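You operate a simulated robot arm through the tools that you are given. There is no shell and no other tool.

You run a simulated two-armed robot. Do the job below in one go: nothing can be reset, and whatever is moved stays where it is left.

## Task
Clamp the cam plate and grease its middle with the green dauber.
Fine: take the grease from the pot, put the dauber back, shut the pot again and leave the plate clamped. Set down upright: green dauber. A coat counts when it lies all over at full strength: go over it till it gets no stronger.

It is judged by the outcome, as a careful person would: the job done as asked, and still so three seconds after it is handed in. It fails if anything else is knocked over, pushed out of place, dropped, spilled or broken.

## Robot
Two 7-joint arms with two-finger parallel grippers on one trunk that stands fixed in place. Base frame: the origin is at the foot of the trunk, x ahead of it, y to its left, z up. Units: m, degrees, N and s.
The left shoulder is at [0.05, 0.177, 1.154], the right one opposite. With the tool pointing down near the work surface each hand reaches from about 0.22 to 0.7 m from the base axis, measured 20 degrees to its own side. Payload 3.43 kg a hand.
The TCP of each hand is the grasp point between the finger pads, 0.034 m short of the fingertips. In the tool frame z runs along the fingers and y along their closing line. Largest opening 0.128 m; finger width 0.024, thickness 0.012; the body of the gripper, 0.048 by 0.13 m, starts 0.096 m behind the TCP.
Orientation is that of the tool frame in the base frame, as a unit quaternion [x, y, z, w]. With the fingers straight down and closing along the base's y, the tool's x points along the base's -x, its y along +y and its z along -z.

## Interface
- The arms move only by the tool play_rows. It takes "left_motion", "right_motion" or both (then of equal length, played together; a hand with none holds still); each is text: rows parted by semicolons, each of 7 numbers parted by spaces: the shift along the base's x, y, z in units of 300 mm (1.0 is 300 mm), then the turn, a rotation vector about the base's x, y, z in units of 120 degrees (1.0 is 120 degrees), then the opening, from 0 (shut) to 1 (fully open). In form: x y z rx ry rz jaw; .... A call has 1 to 20 rows; each row is the pose to reach, as a shift and turn from the pose commanded when the call began. A call with a number of a shift or a turn outside -1 to 1 is refused whole. Rows are played at 5 a second. More than 0.05 m and 8.6 degrees between two rows, or a gripper value outside its range, and nothing of the call is played. Where a pose cannot be reached the arm comes as near as it can. A force on the tool above 90 N (or 10 N above the force at the start of the call, whichever is more), or a blocked arm, ends the call early, and 0.2 s more pass. The fingers move at their own pace (about 0.108 m/s each) and stop on an object; they squeeze with about 43 N. The grip force told is the motor's: it shows also when the fingers shut on nothing. Time passes only in rows, and 0.2 s behind the last, so rows that repeat a pose let the fingers close. It gives the time, the measured TCP pose, the force on the tool (base axes), the opening and the grip force at its end, in the units of the frame above (readings bear some noise), with the torque about the TCP (base axes, N m) and any sound that the robot's microphone picked up.
- Cameras (640 x 400 px; columns grow to the right, rows downward): "scene" is now at [0.1509, 0.0381, 1.348]; the picture's right is [0.49, -0.87, 0.00], its down [-0.33, -0.19, -0.92] and it looks along [0.81, 0.45, -0.38] (base axes); focal length 283 px, centre (320, 200). "left" rides on the left gripper at [0.076, 0.011, -0.16] in its tool frame; the picture's right is [-0.15, 0.99, 0.00], its down [-0.88, -0.13, -0.46] and it looks along [-0.45, -0.07, 0.89] (tool axes); focal length 234 px, centre (320, 200). "right" rides on the right gripper at [0.076, -0.011, -0.16] in its tool frame; the picture's right is [0.15, 0.99, 0.00], its down [-0.88, 0.13, -0.46] and it looks along [-0.45, 0.07, 0.89] (tool axes); focal length 234 px, centre (320, 200). There is no depth. A picture from a camera that has moved, and an enlarged one, comes with that camera's place and axes in the base frame and with its lens. The place of the scene camera against the robot may be out by one fixed shift of up to 0.018 m in any direction.
- camera(camera): a new picture of that camera. The clock stands still meanwhile.
- move_column(by): slides the trunk up (or, below 0, down) by that many m; the arms and the scene camera ride with it, the base frame stays. It gives what a move gives, with no picture.
- pan_tilt(pan, tilt): turns the head with the scene camera to pan (to the left, within 80 degrees either way) and tilt (down, from -29 to 69), counted from straight ahead of the robot. It gives what a move gives.
- enlarge(camera, box): a new picture of the part [left, top, right, bottom] of that camera's present view, enlarged. The clock stands still meanwhile.
- hand_in(): hands the job in; it is judged then, once.

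Places have to be worked out from the pictures, the camera data and where the tool is seen. Open the grippers and draw the arms clear of the work before you hand the job in, unless the task says otherwise.

The tools are called after "Call:" as name(argument=value, ...) on one line, values as JSON. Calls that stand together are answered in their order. play_rows: Moves the arms, as the interface text tells. Its arguments: {"type":"object","properties":{"left_motion":{"type":"string"},"right_motion":{"type":"string"}},"required":[]} The other tools are called the same way: move_column (by) moves the trunk up or down; pan_tilt (pan, tilt) turns the head that bears the scene camera; camera (camera) takes a picture; enlarge (camera, box) takes an enlarged picture of a part of a camera's view; hand_in () hands the job in.

At the start:

```text
time_s: 0.0
left_eef_pos: [0.2723, 0.347, 1.2263]
left_ee_rot: [-0.001, 1.0, 0.001, 0.001]
left_contact_force: [-0.9, -0.6, 0.8]
left_ft_torque: [-0.02, 0.01, 0.02]
left_opening: 0.1283
left_grip_force: 0.1
right_eef_pos: [0.3033, 0.0308, 1.2262]
right_ee_rot: [0.0, 1.0, 0.0, 0.0]
right_contact_force: [0.4, 0.5, -0.4]
right_ft_torque: [-0.01, -0.02, -0.01]
right_opening: 0.128
right_grip_force: 0.2
trunk travel left (down, up): [-0.325, 0.076]
head pan, tilt (commanded): [29.4, 22.4]
```

scene: 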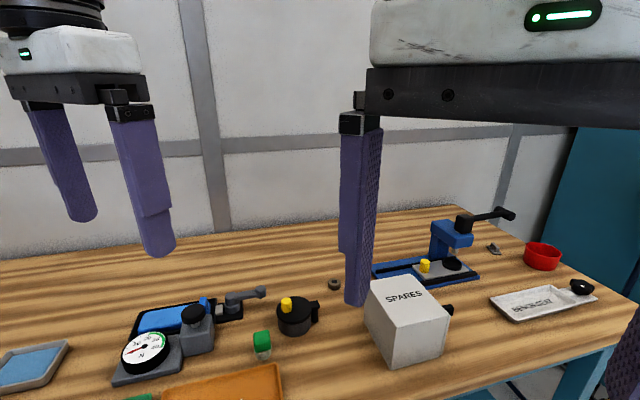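
right: 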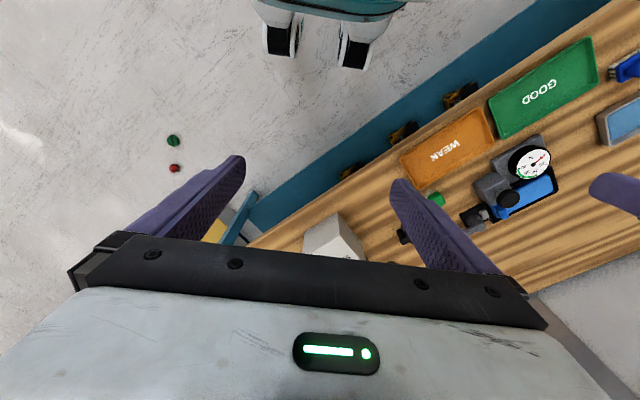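
left: 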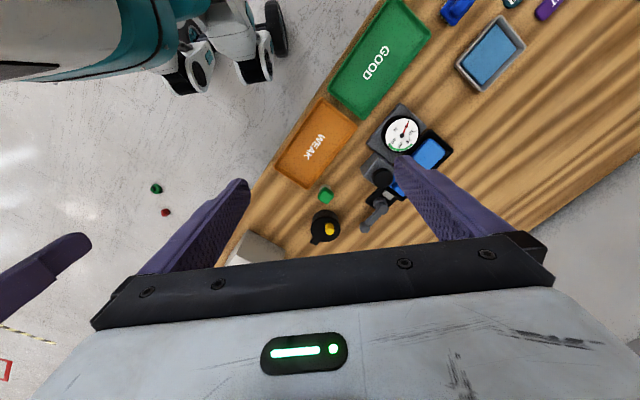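

I'll start by looking over the bench with the head camera: the arms hide part of the work, so I take a few views first.

Call:
pan_tilt(pan=45, tilt=45)

Call:
camera(camera="scene")

```text
time_s: 0.9
left_eef_pos: [0.2717, 0.3477, 1.2263]
left_ee_rot: [-0.001, 1.0, 0.0, 0.001]
left_contact_force: [0.4, 0.4, 0.4]
left_ft_torque: [0.0, -0.02, -0.02]
left_opening: 0.1279
left_grip_force: 0.2
right_eef_pos: [0.3026, 0.0309, 1.2266]
right_ee_rot: [0.001, 1.0, 0.001, 0.0]
right_contact_force: [1.1, -0.7, -0.1]
right_ft_torque: [0.0, -0.01, -0.05]
right_opening: 0.1281
right_grip_force: 0.0
trunk travel left (down, up): [-0.325, 0.076]
head pan, tilt (commanded): [45.0, 45.0]
```

```text
taken
camera scene: at [0.1276, 0.0501, 1.3132], right [0.71, -0.71, 0.0], down [-0.5, -0.5, -0.71], along [0.5, 0.5, -0.71], focal length 283 px, centre (320, 200)
```

scene: 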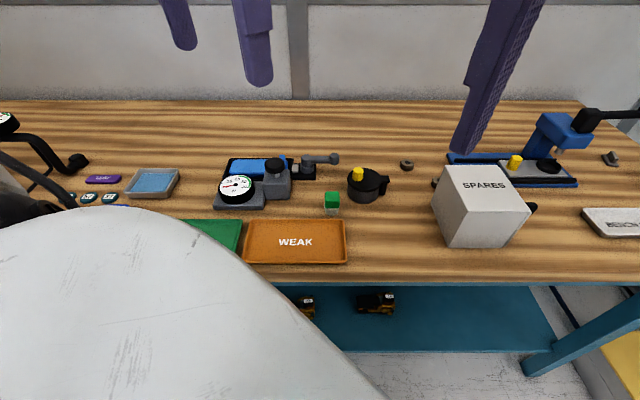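

The bench runs across the front-left at about 45 degrees. I look further right and further left to find the clamp, the pot, and the daubers.

Call:
pan_tilt(pan=15, tilt=35)

Call:
camera(camera="scene")

Call:
pan_tilt(pan=75, tilt=35)

Call:
camera(camera="scene")

```text
time_s: 1.8
left_eef_pos: [0.2734, 0.3463, 1.226]
left_ee_rot: [-0.001, 1.0, 0.0, 0.002]
left_contact_force: [-0.2, -0.1, 0.2]
left_ft_torque: [-0.02, 0.0, -0.01]
left_opening: 0.128
left_grip_force: 0.0
right_eef_pos: [0.3025, 0.0291, 1.2281]
right_ee_rot: [-0.009, 1.0, 0.003, -0.001]
right_contact_force: [-0.1, -60.0, 11.9]
right_ft_torque: [10.49, 1.12, 6.02]
right_opening: 0.1278
right_grip_force: 0.0
trunk travel left (down, up): [-0.325, 0.076]
head pan, tilt (commanded): [15.0, 35.0]
```

```text
taken
camera scene: at [0.1481, 0.0301, 1.3236], right [0.43, -0.9, 0.0], down [-0.55, -0.27, -0.79], along [0.71, 0.34, -0.61], focal length 283 px, centre (320, 200)
```

scene: 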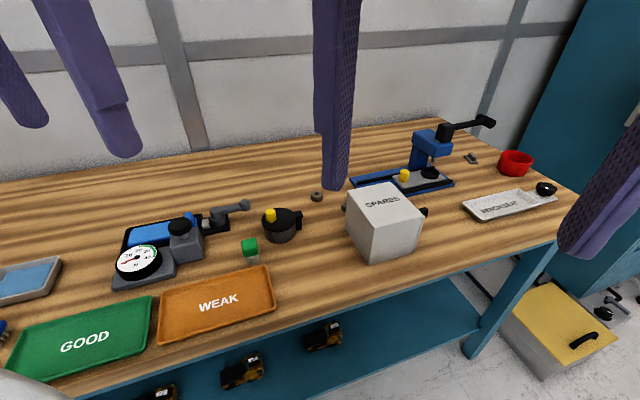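

```text
time_s: 3.1
left_eef_pos: [0.2723, 0.3465, 1.2256]
left_ee_rot: [-0.001, 1.0, 0.0, 0.0]
left_contact_force: [0.8, 0.4, 0.2]
left_ft_torque: [-0.02, -0.02, 0.01]
left_opening: 0.1279
left_grip_force: 0.0
right_eef_pos: [0.3032, 0.0317, 1.2269]
right_ee_rot: [0.0, 1.0, 0.001, 0.0]
right_contact_force: [0.7, 0.5, -0.2]
right_ft_torque: [-0.02, 0.05, -0.01]
right_opening: 0.1277
right_grip_force: 0.2
trunk travel left (down, up): [-0.325, 0.076]
head pan, tilt (commanded): [75.0, 35.0]
```

```text
taken
camera scene: at [0.093, 0.0777, 1.328], right [0.97, -0.26, 0.0], down [-0.15, -0.55, -0.82], along [0.21, 0.79, -0.57], focal length 283 px, centre (320, 200)
```

scene: 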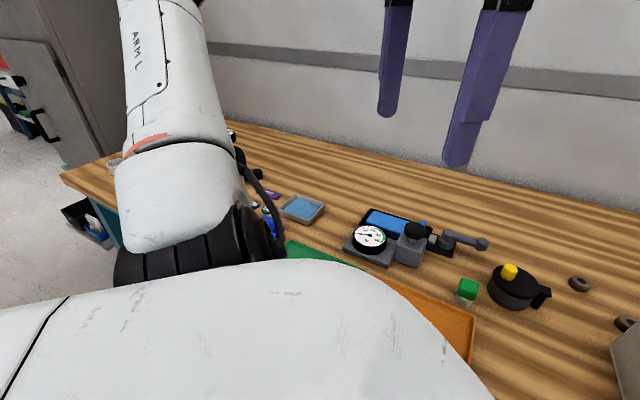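

The head brushed the right arm at pan 15 but came clear again. I go back to a middle pan and enlarge each group of objects to identify them.

Call:
pan_tilt(pan=40, tilt=35)

Call:
camera(camera="scene")

Call:
enlarge(camera="scene", box=[400, 100, 640, 250])

Call:
enlarge(camera="scene", box=[180, 150, 420, 300])

Call:
enlarge(camera="scene", box=[0, 150, 240, 300])

```text
time_s: 4.1
left_eef_pos: [0.2712, 0.3469, 1.2274]
left_ee_rot: [-0.001, 1.0, 0.0, 0.0]
left_contact_force: [0.1, -0.4, -0.1]
left_ft_torque: [-0.01, 0.01, 0.0]
left_opening: 0.1279
left_grip_force: 0.0
right_eef_pos: [0.303, 0.0306, 1.2266]
right_ee_rot: [0.0, 1.0, 0.001, 0.0]
right_contact_force: [-0.3, 0.2, 0.6]
right_ft_torque: [0.01, 0.0, 0.02]
right_opening: 0.1279
right_grip_force: 0.2
trunk travel left (down, up): [-0.325, 0.076]
head pan, tilt (commanded): [40.0, 35.0]
```

```text
taken
camera scene: at [0.1375, 0.0493, 1.328], right [0.64, -0.77, 0.0], down [-0.44, -0.37, -0.82], along [0.63, 0.53, -0.57], focal length 283 px, centre (320, 200)
```

scene: 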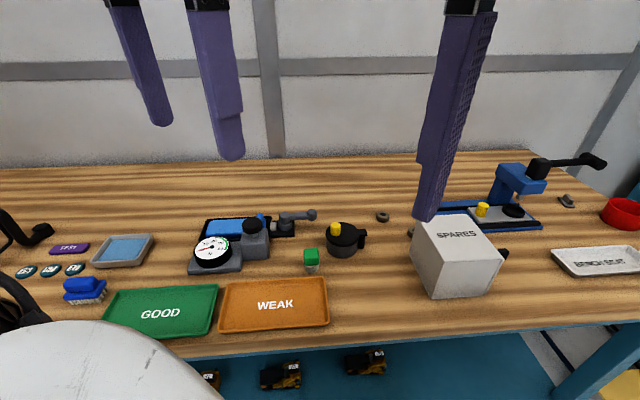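

```text
2.67 times, centred on (520, 175) of scene
camera zoom: at [0.1375, 0.0493, 1.328], right [0.64, -0.77, 0.0], down [-0.44, -0.37, -0.82], along [0.63, 0.53, -0.57], focal length 755 px, centre (-213, 267)
```

zoom: 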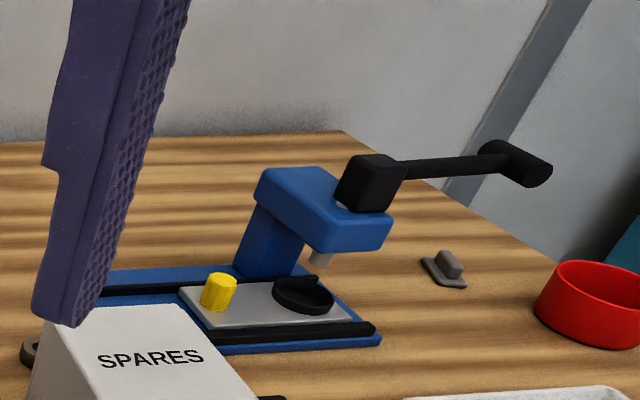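

```text
2.67 times, centred on (300, 225) of scene
camera zoom: at [0.1375, 0.0493, 1.328], right [0.64, -0.77, 0.0], down [-0.44, -0.37, -0.82], along [0.63, 0.53, -0.57], focal length 755 px, centre (373, 133)
```

zoom: 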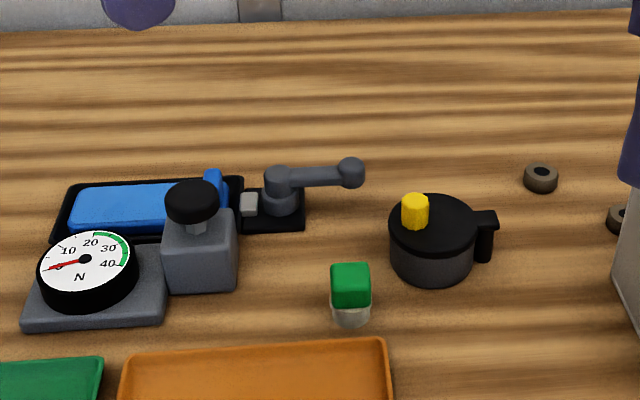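

```text
2.67 times, centred on (120, 225) of scene
camera zoom: at [0.1375, 0.0493, 1.328], right [0.64, -0.77, 0.0], down [-0.44, -0.37, -0.82], along [0.63, 0.53, -0.57], focal length 755 px, centre (853, 133)
```

zoom: 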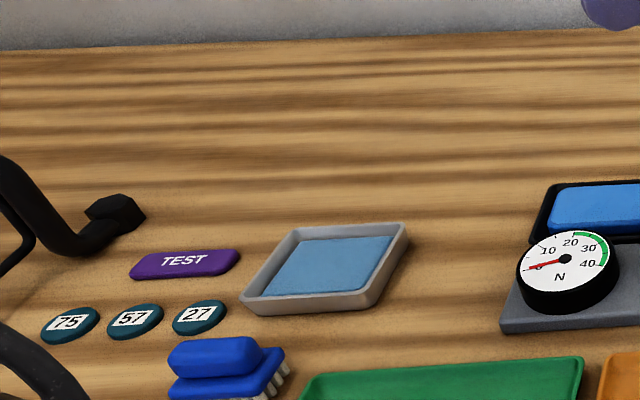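

The force gauge, trays and press are other stations; the black lidded pot (yellow knob), green dauber and the blue plate with the grey lever are near one another. I enlarge those strongly to see how the clamp and the lid work.

Call:
enlarge(camera="scene", box=[185, 200, 325, 288])

Call:
enlarge(camera="scene", box=[295, 200, 395, 280])

Call:
enlarge(camera="left", box=[280, 80, 470, 260])

Call:
enlarge(camera="right", box=[380, 20, 640, 260])

```text
4.55 times, centred on (255, 244) of scene
camera zoom: at [0.1375, 0.0493, 1.328], right [0.64, -0.77, 0.0], down [-0.44, -0.37, -0.82], along [0.63, 0.53, -0.57], focal length 1287 px, centre (616, 0)
```

zoom: 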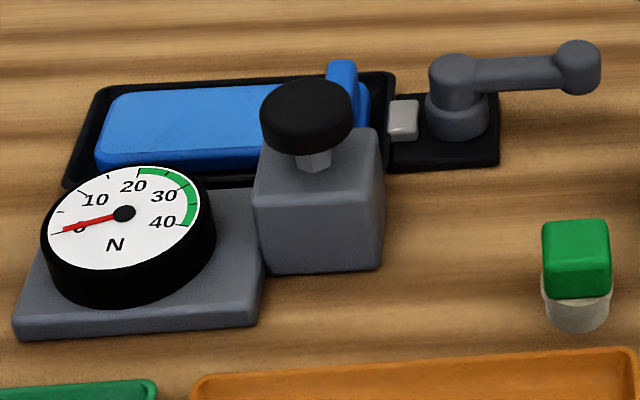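

```text
5.00 times, centred on (345, 240) of scene
camera zoom: at [0.1375, 0.0493, 1.328], right [0.64, -0.77, 0.0], down [-0.44, -0.37, -0.82], along [0.63, 0.53, -0.57], focal length 1416 px, centre (195, 0)
```

zoom: 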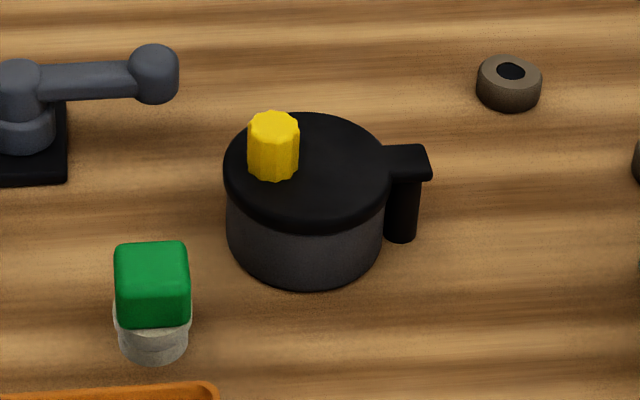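

```text
2.22 times, centred on (375, 170) of left
camera zoom: at [0.1953, 0.358, 1.3861], right [0.14, 0.99, 0.0], down [0.88, -0.13, 0.46], along [0.45, -0.07, -0.89], focal length 520 px, centre (198, 267)
```

zoom: 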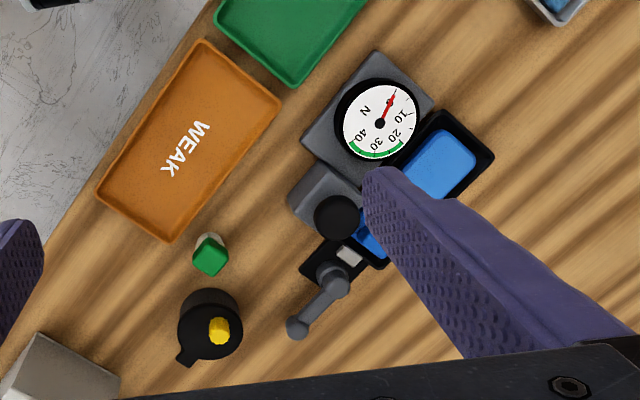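

```text
1.67 times, centred on (510, 140) of right
camera zoom: at [0.2247, 0.0199, 1.3866], right [-0.15, 0.99, 0.0], down [0.88, 0.13, 0.46], along [0.45, 0.07, -0.89], focal length 390 px, centre (3, 300)
```

zoom: 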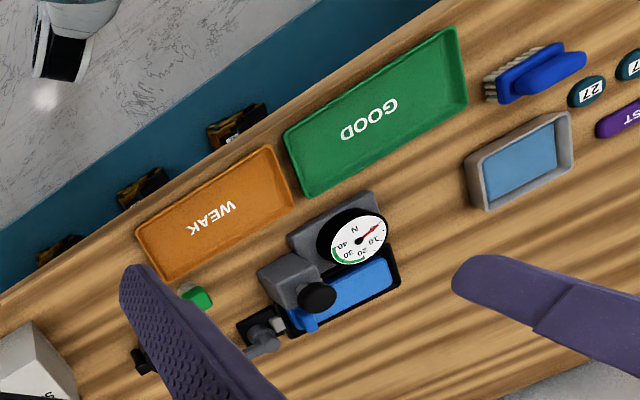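

The fixture reads as: black tray holding the blue plate, light-grey jaw, and a grey cam lever with a ball end; the pot has a lid with an arm over a post. I bring the left wrist camera closer above the pot and dauber to see how the lid pivots.

Call:
play_rows(left_motion="0.1 -0.01 -0.1 0 0 0 1; 0.2 -0.02 -0.2 0 0 0 1; 0.3 -0.03 -0.3 0 0 0 1; 0.4 -0.03 -0.4 0 0 0 1; 0.47 -0.03 -0.48 0 0 0 1; 0.47 -0.03 -0.48 0 0 0 1")

Call:
camera(camera="left")

Call:
camera(camera="scene")

```text
time_s: 5.5
left_eef_pos: [0.4132, 0.3388, 1.0809]
left_ee_rot: [0.0, 1.0, 0.0, 0.002]
left_contact_force: [0.2, 1.0, -0.1]
left_ft_torque: [-0.01, 0.0, 0.06]
left_opening: 0.1279
left_grip_force: 0.0
right_eef_pos: [0.3028, 0.0305, 1.2265]
right_ee_rot: [0.0, 1.0, 0.001, 0.001]
right_contact_force: [0.5, -0.4, -0.4]
right_ft_torque: [0.03, 0.01, 0.01]
right_opening: 0.1282
right_grip_force: 0.0
trunk travel left (down, up): [-0.325, 0.076]
head pan, tilt (commanded): [40.0, 35.0]
```

```text
taken
camera left: at [0.3367, 0.3491, 1.2406], right [0.14, 0.99, 0.0], down [0.88, -0.13, 0.46], along [0.45, -0.07, -0.89], focal length 234 px, centre (320, 200)
```

left: 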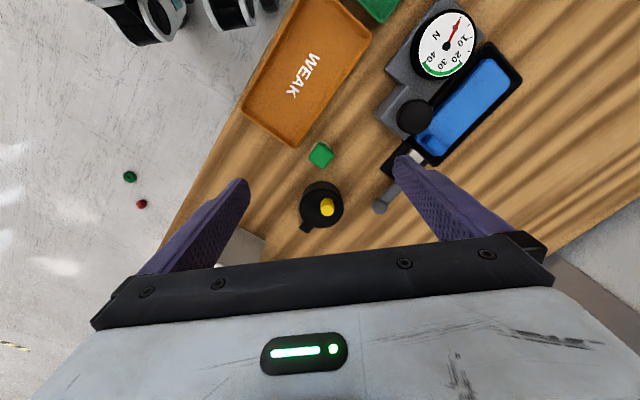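

```text
taken
camera scene: at [0.1374, 0.0491, 1.3281], right [0.64, -0.77, 0.0], down [-0.44, -0.37, -0.82], along [0.63, 0.53, -0.57], focal length 283 px, centre (320, 200)
```

scene: 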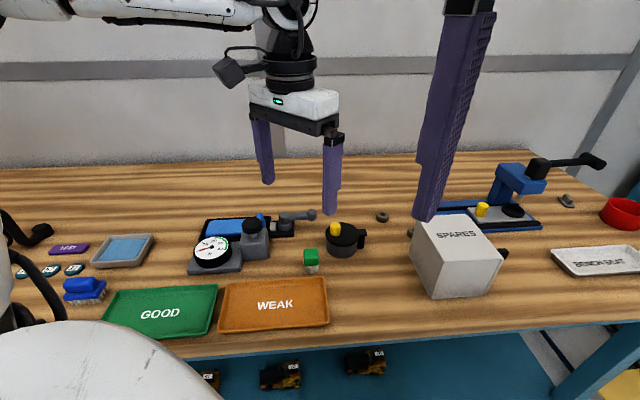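

The wrist view now shows the pot, dauber and the clamp. I enlarge this view for details.

Call:
enlarge(camera="left", box=[270, 130, 390, 245])

Call:
enlarge(camera="left", box=[360, 30, 540, 220])

Call:
enlarge(camera="right", box=[380, 60, 640, 260])

```text
3.48 times, centred on (330, 188) of left
camera zoom: at [0.3367, 0.3491, 1.2406], right [0.14, 0.99, 0.0], down [0.88, -0.13, 0.46], along [0.45, -0.07, -0.89], focal length 814 px, centre (285, 244)
```

zoom: 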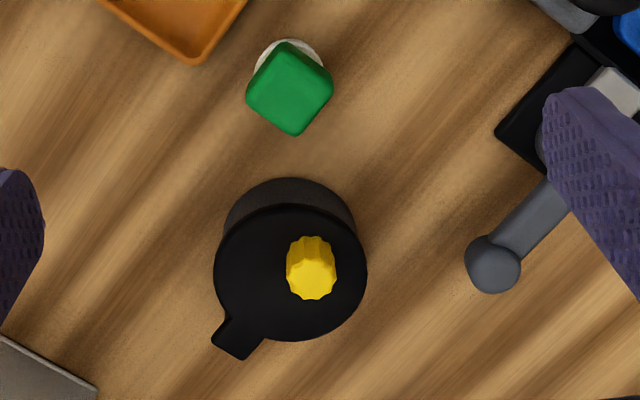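

```text
2.11 times, centred on (450, 125) of left
camera zoom: at [0.3367, 0.3491, 1.2406], right [0.14, 0.99, 0.0], down [0.88, -0.13, 0.46], along [0.45, -0.07, -0.89], focal length 493 px, centre (46, 358)
```

zoom: 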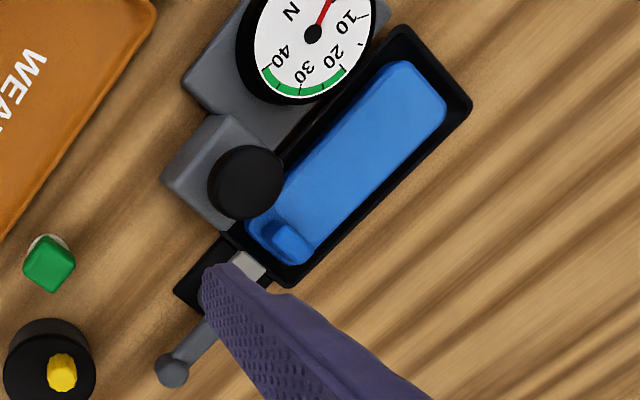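

```text
2.00 times, centred on (510, 160) of right
camera zoom: at [0.2245, 0.0199, 1.3866], right [-0.15, 0.99, 0.0], down [0.88, 0.13, 0.46], along [0.45, 0.07, -0.89], focal length 468 px, centre (-60, 280)
```

zoom: 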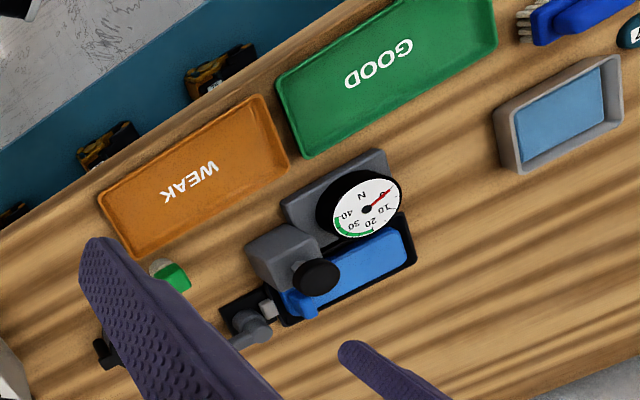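

I move the left hand over the clamp fixture, staying above everything, to see the jaw, the cam lever and the plate from above.

Call:
play_rows(left_motion="-0.03 0.15 0 0 0 0 1; -0.06 0.3 0 0 0 0 1; -0.1 0.45 -0.02 0 0 0 1; -0.13 0.6 -0.08 0 0 0 1; -0.15 0.72 -0.15 0 0 0 1; -0.15 0.72 -0.15 0 0 0 1")

Call:
camera(camera="left")

Call:
enlarge(camera="left", box=[240, 90, 440, 240])

Call:
camera(camera="scene")

```text
time_s: 6.9
left_eef_pos: [0.3732, 0.527, 1.0533]
left_ee_rot: [0.0, 1.0, 0.0, 0.001]
left_contact_force: [0.1, 0.0, -0.4]
left_ft_torque: [-0.02, 0.01, 0.0]
left_opening: 0.128
left_grip_force: 0.0
left hand out of reach, approached as far as the arm can: row 5, 6
right_eef_pos: [0.3034, 0.0317, 1.2261]
right_ee_rot: [0.0, 1.0, 0.002, -0.001]
right_contact_force: [-0.4, 0.2, 0.0]
right_ft_torque: [-0.04, 0.0, 0.0]
right_opening: 0.1283
right_grip_force: 0.0
trunk travel left (down, up): [-0.325, 0.076]
head pan, tilt (commanded): [40.0, 35.0]
```

```text
taken
camera left: at [0.2972, 0.5384, 1.2121], right [0.14, 0.99, 0.0], down [0.88, -0.13, 0.46], along [0.45, -0.07, -0.89], focal length 234 px, centre (320, 200)
```

left: 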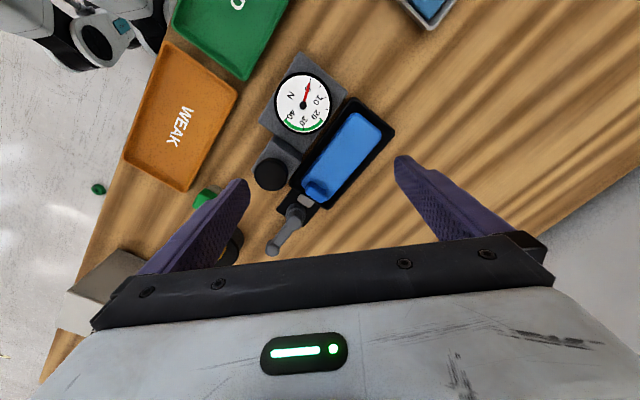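

```text
2.67 times, centred on (340, 165) of left
camera zoom: at [0.2972, 0.5384, 1.2121], right [0.14, 0.99, 0.0], down [0.88, -0.13, 0.46], along [0.45, -0.07, -0.89], focal length 624 px, centre (267, 293)
```

zoom: 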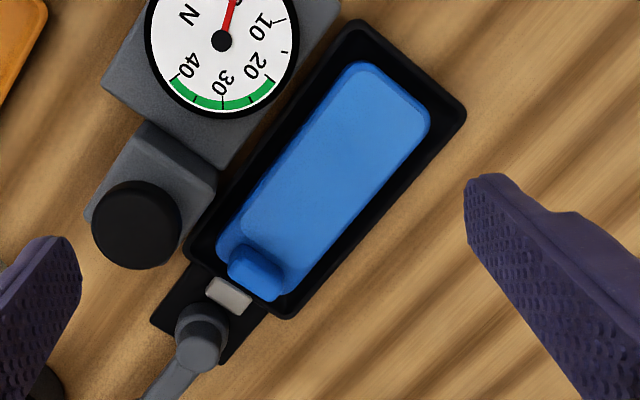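

```text
taken
camera scene: at [0.1378, 0.0499, 1.3279], right [0.64, -0.77, 0.0], down [-0.44, -0.37, -0.82], along [0.63, 0.53, -0.57], focal length 283 px, centre (320, 200)
```

scene: 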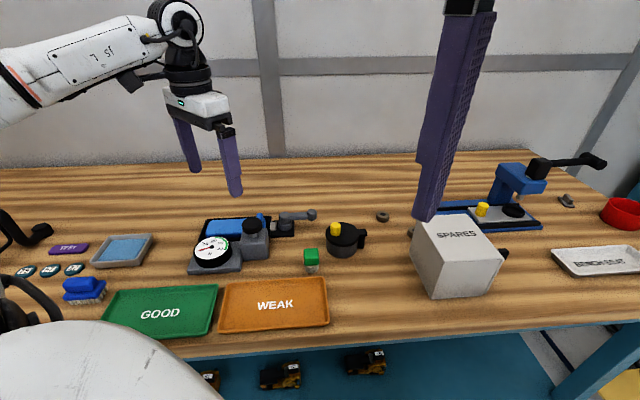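

The hand ran to the edge of reach there, so I turn it 45 degrees to suit the bench and bring it back nearer, looking at jaw and cam lever from the robot's side.

Call:
play_rows(left_motion="0.02 -0.06 0 0 0 0.06 1; 0.05 -0.12 0 0 0 0.12 1; 0.08 -0.2 0 0 0 0.18 1; 0.11 -0.27 0 0 0 0.24 1; 0.14 -0.34 -0.02 0 0 0.31 1; 0.16 -0.4 -0.05 0 0 0.375 1; 0.16 -0.4 -0.05 0 0 0.375 1")

Call:
camera(camera="left")

Call:
enlarge(camera="left", box=[220, 110, 420, 235])

Call:
camera(camera="scene")

```text
time_s: 8.5
left_eef_pos: [0.4176, 0.4062, 1.036]
left_ee_rot: [-0.384, 0.923, 0.0, 0.001]
left_contact_force: [0.4, 0.0, -0.4]
left_ft_torque: [0.01, -0.03, 0.02]
left_opening: 0.1284
left_grip_force: 0.2
right_eef_pos: [0.3035, 0.0312, 1.2269]
right_ee_rot: [0.001, 1.0, 0.0, 0.0]
right_contact_force: [-0.6, -0.9, 0.3]
right_ft_torque: [0.01, 0.02, 0.0]
right_opening: 0.1281
right_grip_force: 0.0
trunk travel left (down, up): [-0.325, 0.076]
head pan, tilt (commanded): [40.0, 35.0]
```

```text
taken
camera left: at [0.3564, 0.36, 1.1953], right [-0.6, 0.8, 0.0], down [0.71, 0.53, 0.46], along [0.37, 0.27, -0.89], focal length 234 px, centre (320, 200)
```

left: 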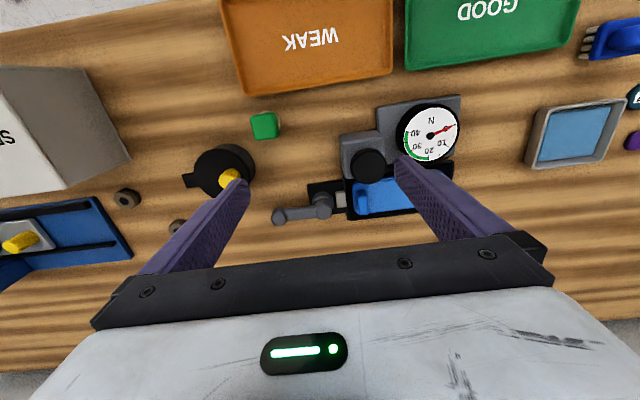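

```text
3.20 times, centred on (320, 172) of left
camera zoom: at [0.3564, 0.36, 1.1953], right [-0.6, 0.8, 0.0], down [0.71, 0.53, 0.46], along [0.37, 0.27, -0.89], focal length 749 px, centre (320, 288)
```

zoom: 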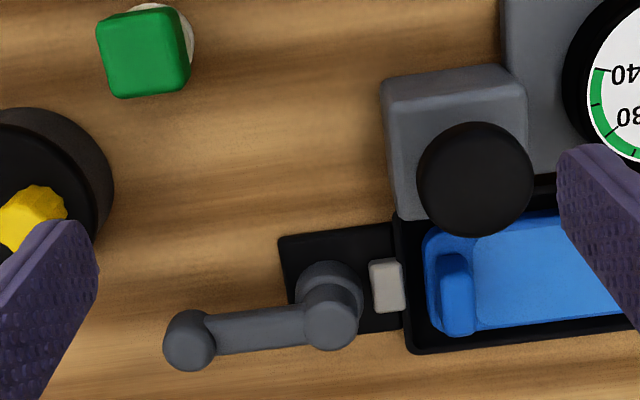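

```text
taken
camera scene: at [0.1375, 0.0493, 1.328], right [0.64, -0.77, 0.0], down [-0.44, -0.37, -0.82], along [0.63, 0.53, -0.57], focal length 283 px, centre (320, 200)
```

scene: 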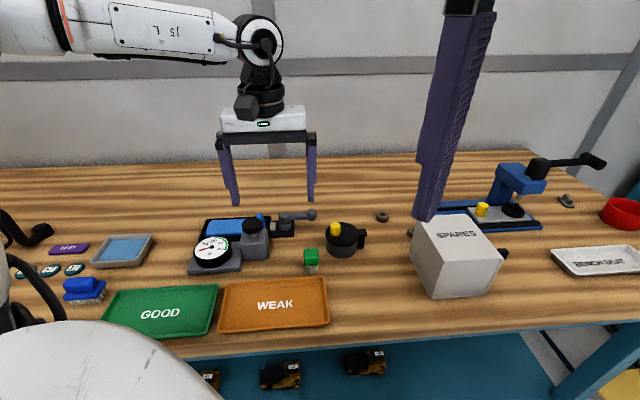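

The view agrees: jaw at about (0.47, 0.49, 0.86), cam pivot (0.49, 0.47), ball (0.544, 0.422, 0.884), dauber top near (0.439, 0.336, 0.887), table near z 0.84. Now I tilt the hand to look at the pot more from the side and see how its lid is hinged.

Call:
play_rows(left_motion="0 -0.13 0 0.035 -0.035 0 1; 0.01 -0.26 0 0.07 -0.07 0 1; 0.015 -0.39 -0.05 0.105 -0.105 0 1; 0.02 -0.5 -0.12 0.14 -0.14 0 1; 0.021 -0.52 -0.2 0.177 -0.177 0 1; 0.021 -0.52 -0.2 0.177 -0.177 0 1")

Call:
camera(camera="left")

Call:
enlarge(camera="left", box=[230, 130, 410, 245])

Call:
camera(camera="scene")

```text
time_s: 9.9
left_eef_pos: [0.4271, 0.2481, 0.9794]
left_ee_rot: [-0.37, 0.891, 0.1, 0.241]
left_contact_force: [0.1, 0.4, 1.1]
left_ft_torque: [-0.01, -0.02, 0.0]
left_opening: 0.1282
left_grip_force: 0.2
right_eef_pos: [0.3024, 0.0305, 1.2261]
right_ee_rot: [0.0, 1.0, 0.001, 0.0]
right_contact_force: [-0.9, -0.8, 0.5]
right_ft_torque: [0.02, -0.02, -0.03]
right_opening: 0.1279
right_grip_force: 0.1
trunk travel left (down, up): [-0.325, 0.076]
head pan, tilt (commanded): [40.0, 35.0]
```

```text
taken
camera left: at [0.316, 0.1529, 1.0787], right [-0.61, 0.79, 0.07], down [0.47, 0.29, 0.84], along [0.64, 0.54, -0.54], focal length 234 px, centre (320, 200)
```

left: 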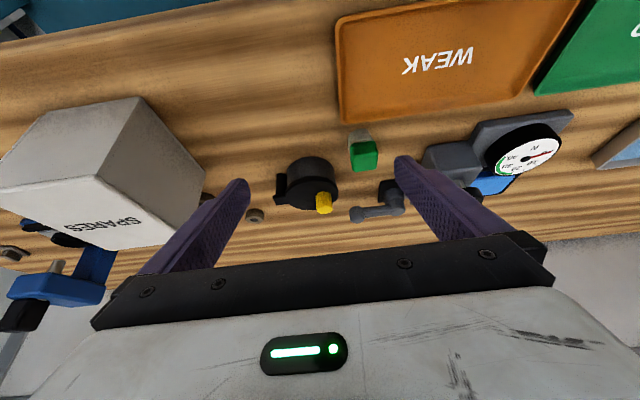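

```text
3.48 times, centred on (320, 188) of left
camera zoom: at [0.316, 0.1529, 1.0787], right [-0.61, 0.79, 0.07], down [0.47, 0.29, 0.84], along [0.64, 0.54, -0.54], focal length 814 px, centre (320, 244)
```

zoom: 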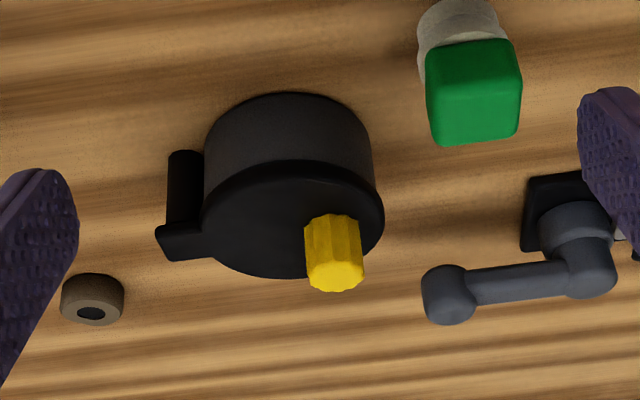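

```text
taken
camera scene: at [0.1375, 0.0493, 1.328], right [0.64, -0.77, 0.0], down [-0.44, -0.37, -0.82], along [0.63, 0.53, -0.57], focal length 283 px, centre (320, 200)
```

scene: 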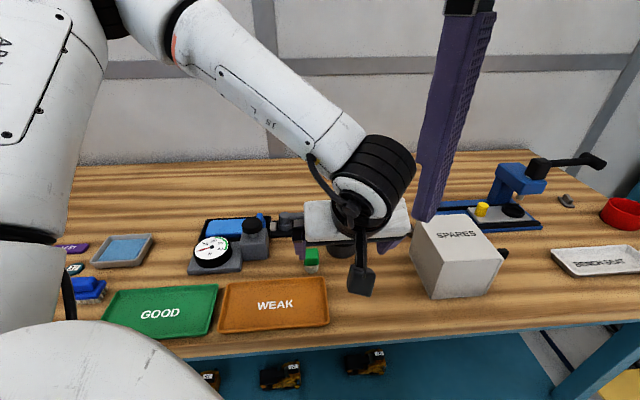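

The lid has an arm reaching over an upright post on its side, which looks like a swivel lid turning about that post; knob top is at about (0.5195, 0.334, 0.917). Next I level the hand, then turn it to look at the cam and jaw from the plate's side.

Call:
play_rows(left_motion="0 0.05 0.1 -0.035 0.035 0 1; 0.005 0.15 0.2 -0.07 0.07 0 1; 0.01 0.27 0.27 -0.105 0.105 0 1; 0.01 0.4 0.27 -0.14 0.14 0 1; 0.01 0.5 0.27 -0.177 0.177 0 1")

Call:
play_rows(left_motion="0 0.03 0 0 0 -0.07 1; 0 0.06 0 0 0 -0.14 1; 0 0.1 0 0 0 -0.21 1; 0 0.14 0 0 0 -0.28 1; 0 0.18 0 0 0 -0.35 1; 0 0.22 -0.02 0 0 -0.42 1; 0 0.27 -0.04 0 0 -0.49 1; 0 0.31 -0.06 0 0 -0.56 1; 0 0.35 -0.08 0 0 -0.63 1; 0.01 0.38 -0.1 0 0 -0.7 1; 0.01 0.4 -0.12 0 0 -0.75 1; 0.01 0.4 -0.12 0 0 -0.75 1")

Call:
camera(camera="left")

Call:
camera(camera="scene")

```text
time_s: 11.1
left_eef_pos: [0.4268, 0.4033, 1.0588]
left_ee_rot: [-0.383, 0.924, -0.001, 0.0]
left_contact_force: [0.3, 0.3, 0.5]
left_ft_torque: [-0.03, -0.02, 0.0]
left_opening: 0.1279
left_grip_force: 0.2
right_eef_pos: [0.3028, 0.0309, 1.2266]
right_ee_rot: [0.0, 1.0, 0.001, 0.001]
right_contact_force: [-0.4, 0.4, 0.4]
right_ft_torque: [-0.04, 0.01, 0.0]
right_opening: 0.128
right_grip_force: 0.0
trunk travel left (down, up): [-0.325, 0.076]
head pan, tilt (commanded): [40.0, 35.0]
```

```text
time_s: 13.7
left_eef_pos: [0.3509, 0.3089, 1.0302]
left_ee_rot: [0.38, 0.925, 0.001, 0.0]
left_contact_force: [0.5, -0.1, -0.2]
left_ft_torque: [-0.01, -0.02, -0.02]
left_opening: 0.1279
left_grip_force: 0.0
left hand out of reach, approached as far as the arm can: row 7, 8, 9, 10, 11, 12
right_eef_pos: [0.3026, 0.0303, 1.2262]
right_ee_rot: [0.0, 1.0, 0.001, -0.001]
right_contact_force: [0.4, -1.0, 0.9]
right_ft_torque: [-0.01, 0.01, 0.0]
right_opening: 0.1279
right_grip_force: 0.1
trunk travel left (down, up): [-0.325, 0.076]
head pan, tilt (commanded): [40.0, 35.0]
```

```text
taken
camera left: at [0.3059, 0.3699, 1.1884], right [0.8, 0.6, 0.0], down [0.53, -0.71, 0.46], along [0.27, -0.36, -0.89], focal length 234 px, centre (320, 200)
```

left: 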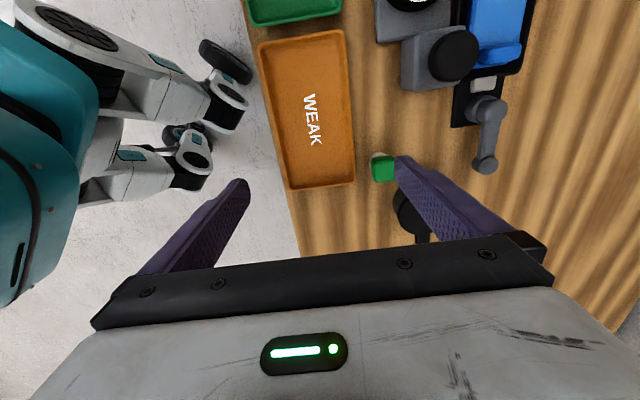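

```text
taken
camera scene: at [0.1374, 0.0493, 1.328], right [0.64, -0.77, 0.0], down [-0.44, -0.37, -0.82], along [0.63, 0.53, -0.57], focal length 283 px, centre (320, 200)
```

scene: 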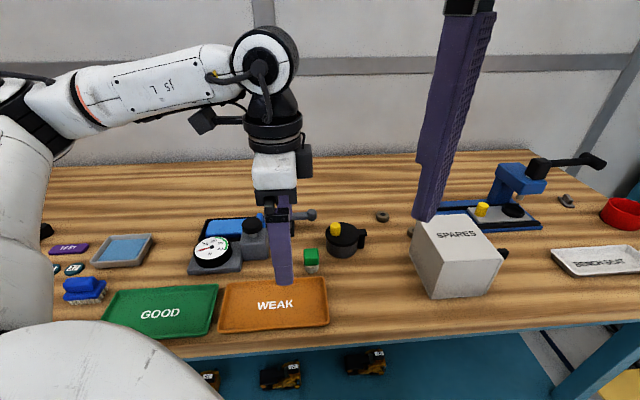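

With the hand turned that way the reach is short, so this orientation isn't good for work out there. The view of the cam is useful though; I enlarge it.

Call:
enlarge(camera="left", box=[430, 0, 550, 185])

Call:
enlarge(camera="scene", box=[255, 200, 325, 245])

Call:
enlarge(camera="scene", box=[320, 210, 380, 265])

```text
2.16 times, centred on (490, 92) of left
camera zoom: at [0.3059, 0.3699, 1.1884], right [0.8, 0.6, 0.0], down [0.53, -0.71, 0.46], along [0.27, -0.36, -0.89], focal length 506 px, centre (-48, 432)
```

zoom: 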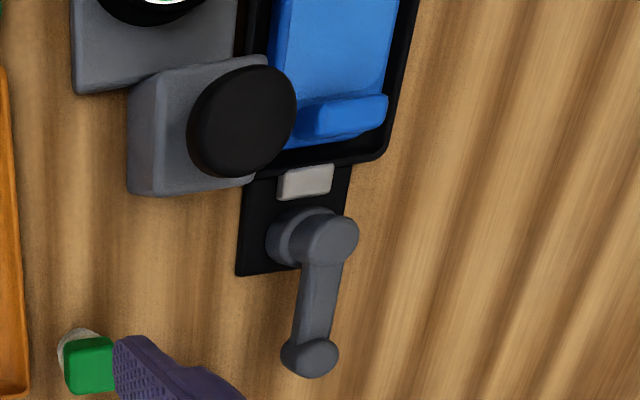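

```text
8.89 times, centred on (290, 222) of scene
camera zoom: at [0.1374, 0.0493, 1.328], right [0.64, -0.77, 0.0], down [-0.44, -0.37, -0.82], along [0.63, 0.53, -0.57], focal length 2517 px, centre (587, 0)
```

zoom: 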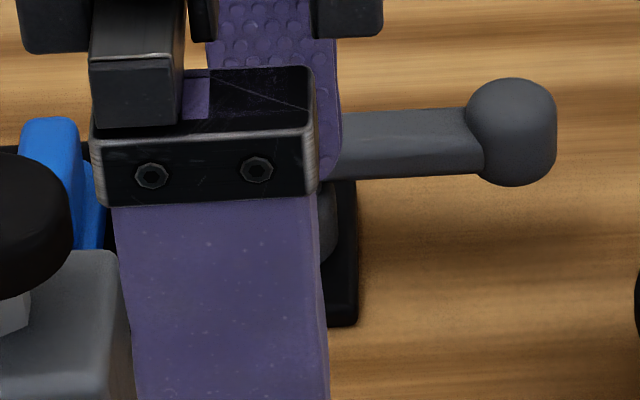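

```text
7.27 times, centred on (350, 238) of scene
camera zoom: at [0.1374, 0.0493, 1.328], right [0.64, -0.77, 0.0], down [-0.44, -0.37, -0.82], along [0.63, 0.53, -0.57], focal length 2059 px, centre (102, -73)
```

zoom: 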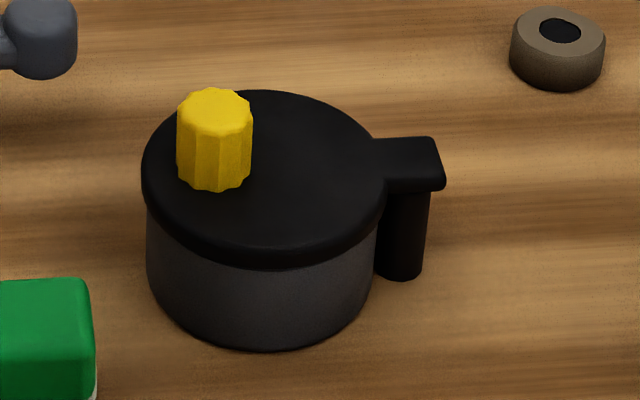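

The post stands on the bench beside the pot, and the lever hub turns about an upright axis. I turn the hand back to 45 degrees, close the fingers into a post and stand above the near side of the lever's ball, to push it gently away from the robot.

Call:
play_rows(left_motion="0.05 0.02 0 0 0 0.07 0.5; 0.1 0.05 0 0 0 0.14 0; 0.15 0.08 0 0 0 0.21 0; 0.2 0.1 0 0 0 0.28 0; 0.25 0.13 0 0 0 0.35 0; 0.3 0.16 0 0 0 0.42 0; 0.36 0.19 0 0 0 0.49 0; 0.42 0.22 0 0 0 0.56 0; 0.48 0.25 -0.02 0 0 0.63 0; 0.52 0.27 -0.05 0 0 0.7 0; 0.547 0.28 -0.1 0 0 0.747 0; 0.547 0.28 -0.1 0 0 0.747 0")

Call:
camera(camera="left")

Call:
camera(camera="scene")

```text
time_s: 16.3
left_eef_pos: [0.5152, 0.3833, 0.9961]
left_ee_rot: [-0.381, 0.925, 0.0, 0.001]
left_contact_force: [0.4, -0.7, -0.4]
left_ft_torque: [-0.01, -0.01, -0.03]
left_opening: 0.0001
left_grip_force: 33.7
right_eef_pos: [0.3034, 0.0313, 1.2256]
right_ee_rot: [0.0, 1.0, 0.001, 0.001]
right_contact_force: [0.1, 0.1, 0.3]
right_ft_torque: [0.01, -0.01, -0.03]
right_opening: 0.128
right_grip_force: 0.0
trunk travel left (down, up): [-0.325, 0.076]
head pan, tilt (commanded): [40.0, 35.0]
```

```text
taken
camera left: at [0.4525, 0.3378, 1.1552], right [-0.59, 0.8, 0.0], down [0.72, 0.53, 0.46], along [0.37, 0.27, -0.89], focal length 234 px, centre (320, 200)
```

left: 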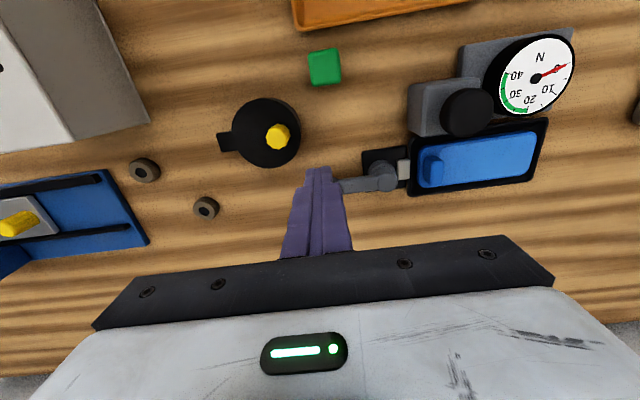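

```text
taken
camera scene: at [0.1374, 0.0491, 1.328], right [0.64, -0.77, 0.0], down [-0.44, -0.37, -0.82], along [0.63, 0.53, -0.57], focal length 283 px, centre (320, 200)
```

scene: 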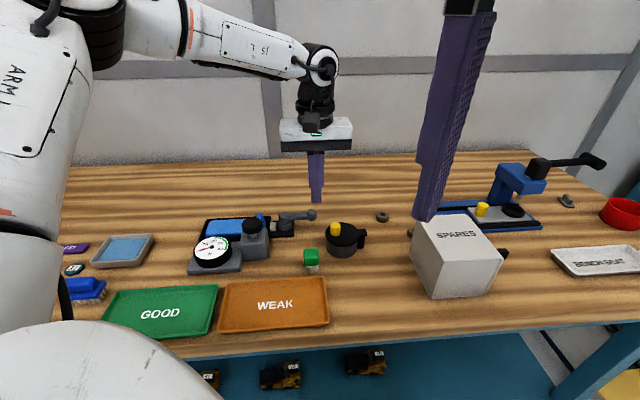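

Hand is at (0.515, 0.383, 0.996), and the pot knob projects where expected, so the geometry holds. I lower the closed fingers beside the lever ball on its near side, clear of the pot.

Call:
play_rows(left_motion="0.007 0.03 -0.08 0 0 0 0; 0.007 0.03 -0.18 0 0 0 0; 0.007 0.03 -0.27 0 0 0 0; 0.007 0.03 -0.325 0 0 0 0; 0.007 0.03 -0.325 0 0 0 0")

Call:
camera(camera="left")

Call:
enlarge(camera="scene", box=[240, 160, 400, 270])

```text
time_s: 17.5
left_eef_pos: [0.5139, 0.3926, 0.8982]
left_ee_rot: [-0.381, 0.925, 0.001, 0.001]
left_contact_force: [-0.4, 0.1, 0.4]
left_ft_torque: [-0.03, -0.01, -0.02]
left_opening: 0.0001
left_grip_force: 33.2
right_eef_pos: [0.3032, 0.0311, 1.2275]
right_ee_rot: [0.0, 1.0, 0.001, 0.0]
right_contact_force: [0.1, -0.1, -0.1]
right_ft_torque: [0.03, 0.01, -0.01]
right_opening: 0.128
right_grip_force: 0.2
trunk travel left (down, up): [-0.325, 0.076]
head pan, tilt (commanded): [40.0, 35.0]
```

```text
taken
camera left: at [0.452, 0.3469, 1.0566], right [-0.59, 0.81, 0.0], down [0.72, 0.53, 0.46], along [0.37, 0.27, -0.89], focal length 234 px, centre (320, 200)
```

left: 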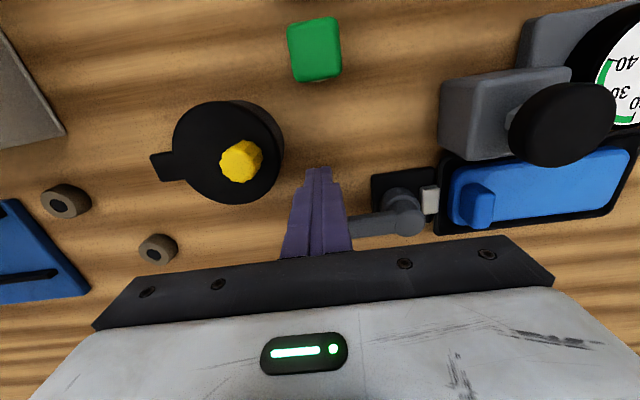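

```text
3.64 times, centred on (320, 215) of scene
camera zoom: at [0.1375, 0.0492, 1.328], right [0.64, -0.77, 0.0], down [-0.44, -0.37, -0.82], along [0.63, 0.53, -0.57], focal length 1030 px, centre (320, 146)
```

zoom: 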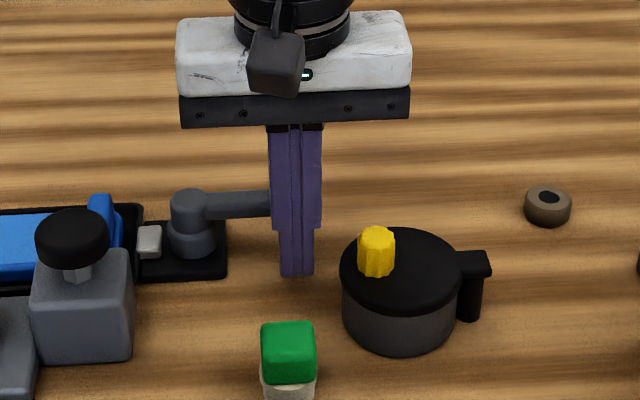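

The fingers are down with no contact, just on the near side of the ball. I push slowly 30 mm away from the robot and read the force.

Call:
play_rows(left_motion="0.023 0.024 0 0 0 0 0; 0.046 0.048 0 0 0 0 0; 0.058 0.06 0 0 0 0 0; 0.069 0.072 0 0 0 0 0")

Call:
enlarge(camera="scene", box=[240, 160, 400, 270])

Call:
camera(camera="left")

```text
time_s: 18.5
left_eef_pos: [0.5271, 0.4052, 0.8967]
left_ee_rot: [-0.378, 0.926, -0.002, -0.009]
left_contact_force: [-38.2, -36.0, 5.1]
left_ft_torque: [-0.3, -0.39, 0.09]
left_opening: 0.0
left_grip_force: 32.8
right_eef_pos: [0.2986, 0.0269, 1.2267]
right_ee_rot: [-0.001, 1.0, 0.002, 0.003]
right_contact_force: [0.0, -0.4, -0.4]
right_ft_torque: [0.0, 0.02, -0.02]
right_opening: 0.1279
right_grip_force: 0.1
trunk travel left (down, up): [-0.325, 0.076]
head pan, tilt (commanded): [40.0, 35.0]
```

```text
3.64 times, centred on (320, 215) of scene
camera zoom: at [0.1331, 0.0453, 1.3289], right [0.64, -0.77, 0.0], down [-0.44, -0.37, -0.82], along [0.63, 0.53, -0.57], focal length 1030 px, centre (320, 146)
```

zoom: 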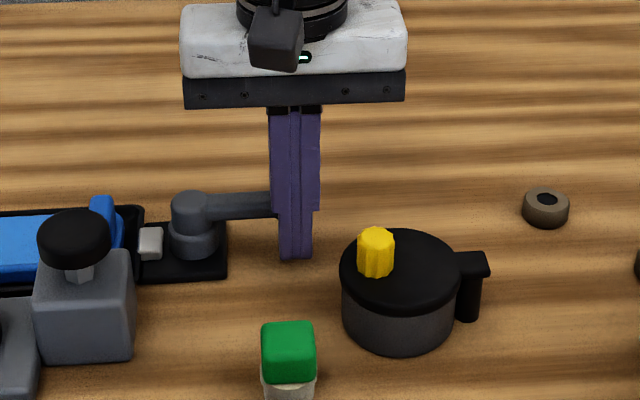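

```text
taken
camera left: at [0.4677, 0.3612, 1.0583], right [-0.59, 0.81, 0.0], down [0.73, 0.53, 0.44], along [0.35, 0.26, -0.9], focal length 234 px, centre (320, 200)
```

left: 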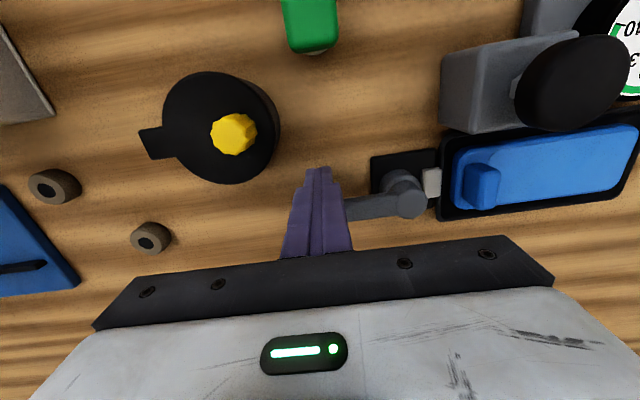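

The lever does not give that way (52 N, ball unmoved), so it must turn the other way, toward the robot. I back off and lift.

Call:
play_rows(left_motion="-0.03 -0.031 0 0 0 0 0; -0.069 -0.072 0 0 0 0 0; -0.069 -0.072 0.1 0 0 0 0; -0.069 -0.072 0.22 0 0 0 0; -0.069 -0.072 0.3 0 0 0 0")

Call:
enlarge(camera="scene", box=[180, 180, 400, 290])

```text
time_s: 19.7
left_eef_pos: [0.5158, 0.3928, 0.9872]
left_ee_rot: [-0.381, 0.925, 0.0, 0.001]
left_contact_force: [-0.5, 0.1, 0.1]
left_ft_torque: [-0.02, 0.01, 0.0]
left_opening: 0.0002
left_grip_force: 33.5
right_eef_pos: [0.3025, 0.031, 1.2257]
right_ee_rot: [-0.001, 1.0, 0.001, 0.0]
right_contact_force: [-0.4, -0.2, 0.0]
right_ft_torque: [0.03, 0.0, -0.04]
right_opening: 0.1278
right_grip_force: 0.0
trunk travel left (down, up): [-0.325, 0.076]
head pan, tilt (commanded): [40.0, 35.0]
```

```text
2.91 times, centred on (290, 235) of scene
camera zoom: at [0.1374, 0.0492, 1.328], right [0.64, -0.77, 0.0], down [-0.44, -0.37, -0.82], along [0.63, 0.53, -0.57], focal length 824 px, centre (407, 98)
```

zoom: 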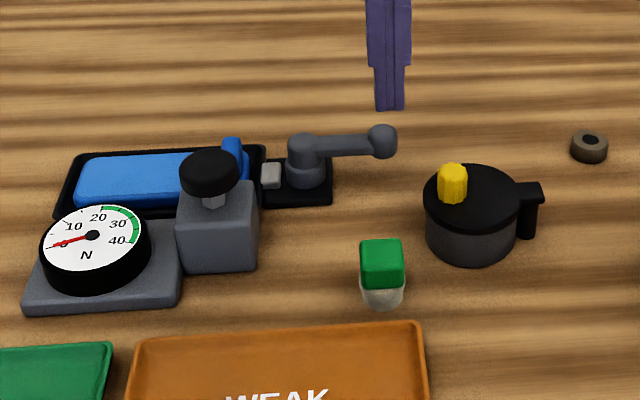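

Nothing has shifted. I go over the lever to its far side and lower there, ready to push back toward the robot.

Call:
play_rows(left_motion="0.06 0.066 0 0 0 0 0; 0.12 0.133 0 0 0 0 0; 0.177 0.197 0 0 0 0 0; 0.177 0.197 -0.1 0 0 0 0; 0.177 0.197 -0.2 0 0 0 0; 0.177 0.197 -0.297 0 0 0 0; 0.177 0.197 -0.297 0 0 0 0")

Call:
camera(camera="left")

Call:
enlarge(camera="scene", box=[240, 160, 400, 270])

```text
time_s: 21.3
left_eef_pos: [0.5734, 0.4529, 0.8988]
left_ee_rot: [-0.381, 0.925, 0.0, 0.001]
left_contact_force: [0.5, 0.4, -0.1]
left_ft_torque: [-0.02, -0.02, 0.02]
left_opening: 0.0
left_grip_force: 33.4
right_eef_pos: [0.3032, 0.031, 1.2272]
right_ee_rot: [0.001, 1.0, 0.0, 0.001]
right_contact_force: [-0.9, -0.5, 0.0]
right_ft_torque: [-0.01, 0.01, -0.01]
right_opening: 0.1282
right_grip_force: 0.0
trunk travel left (down, up): [-0.325, 0.076]
head pan, tilt (commanded): [40.0, 35.0]
```

```text
taken
camera left: at [0.5108, 0.4074, 1.058], right [-0.59, 0.81, 0.0], down [0.72, 0.53, 0.46], along [0.37, 0.27, -0.89], focal length 234 px, centre (320, 200)
```

left: 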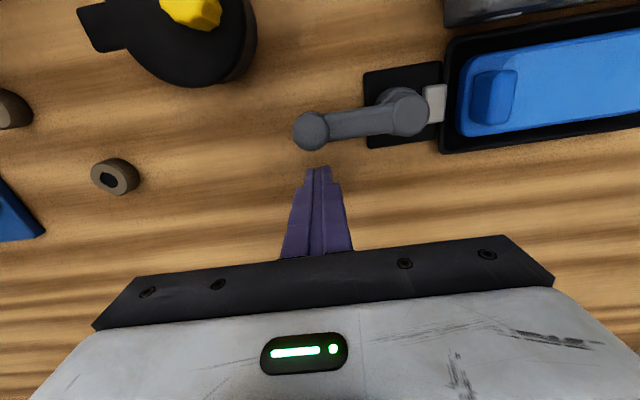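

```text
3.64 times, centred on (320, 215) of scene
camera zoom: at [0.1374, 0.0493, 1.328], right [0.64, -0.77, 0.0], down [-0.44, -0.37, -0.82], along [0.63, 0.53, -0.57], focal length 1030 px, centre (320, 146)
```

zoom: 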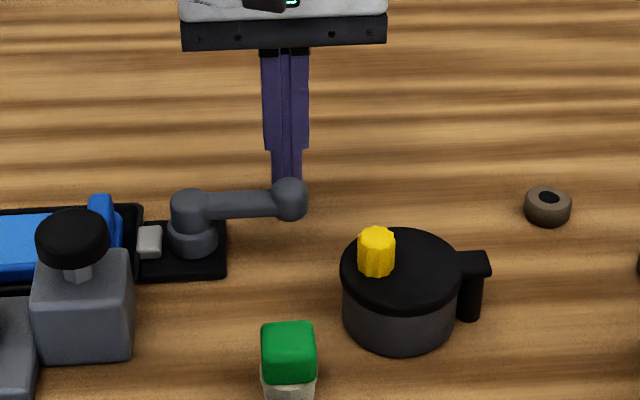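

The view from above confirms ball (0.540, 0.420) and hub (0.491, 0.465). I push the ball toward the robot along its arc by about 18 degrees first and check the force.

Call:
play_rows(left_motion="-0.026 -0.028 0 0 0 0 0; -0.052 -0.055 0 0 0 0 0; -0.07 -0.088 0 0 0 0 0; -0.09 -0.116 0 0 0 0 0")

Call:
camera(camera="left")

```text
time_s: 22.3
left_eef_pos: [0.5422, 0.4161, 0.8979]
left_ee_rot: [-0.381, 0.924, 0.001, 0.0]
left_contact_force: [0.2, 0.3, 0.8]
left_ft_torque: [0.02, -0.01, -0.03]
left_opening: 0.0
left_grip_force: 33.0
right_eef_pos: [0.3028, 0.0311, 1.2274]
right_ee_rot: [0.001, 1.0, 0.001, 0.0]
right_contact_force: [0.4, -0.4, -0.3]
right_ft_torque: [-0.01, -0.01, 0.02]
right_opening: 0.128
right_grip_force: 0.0
trunk travel left (down, up): [-0.325, 0.076]
head pan, tilt (commanded): [40.0, 35.0]
```

```text
taken
camera left: at [0.4808, 0.3702, 1.0576], right [-0.59, 0.81, 0.0], down [0.72, 0.53, 0.46], along [0.37, 0.27, -0.89], focal length 234 px, centre (320, 200)
```

left: 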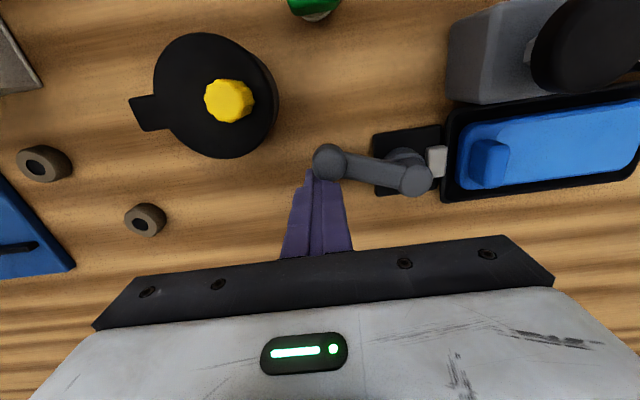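

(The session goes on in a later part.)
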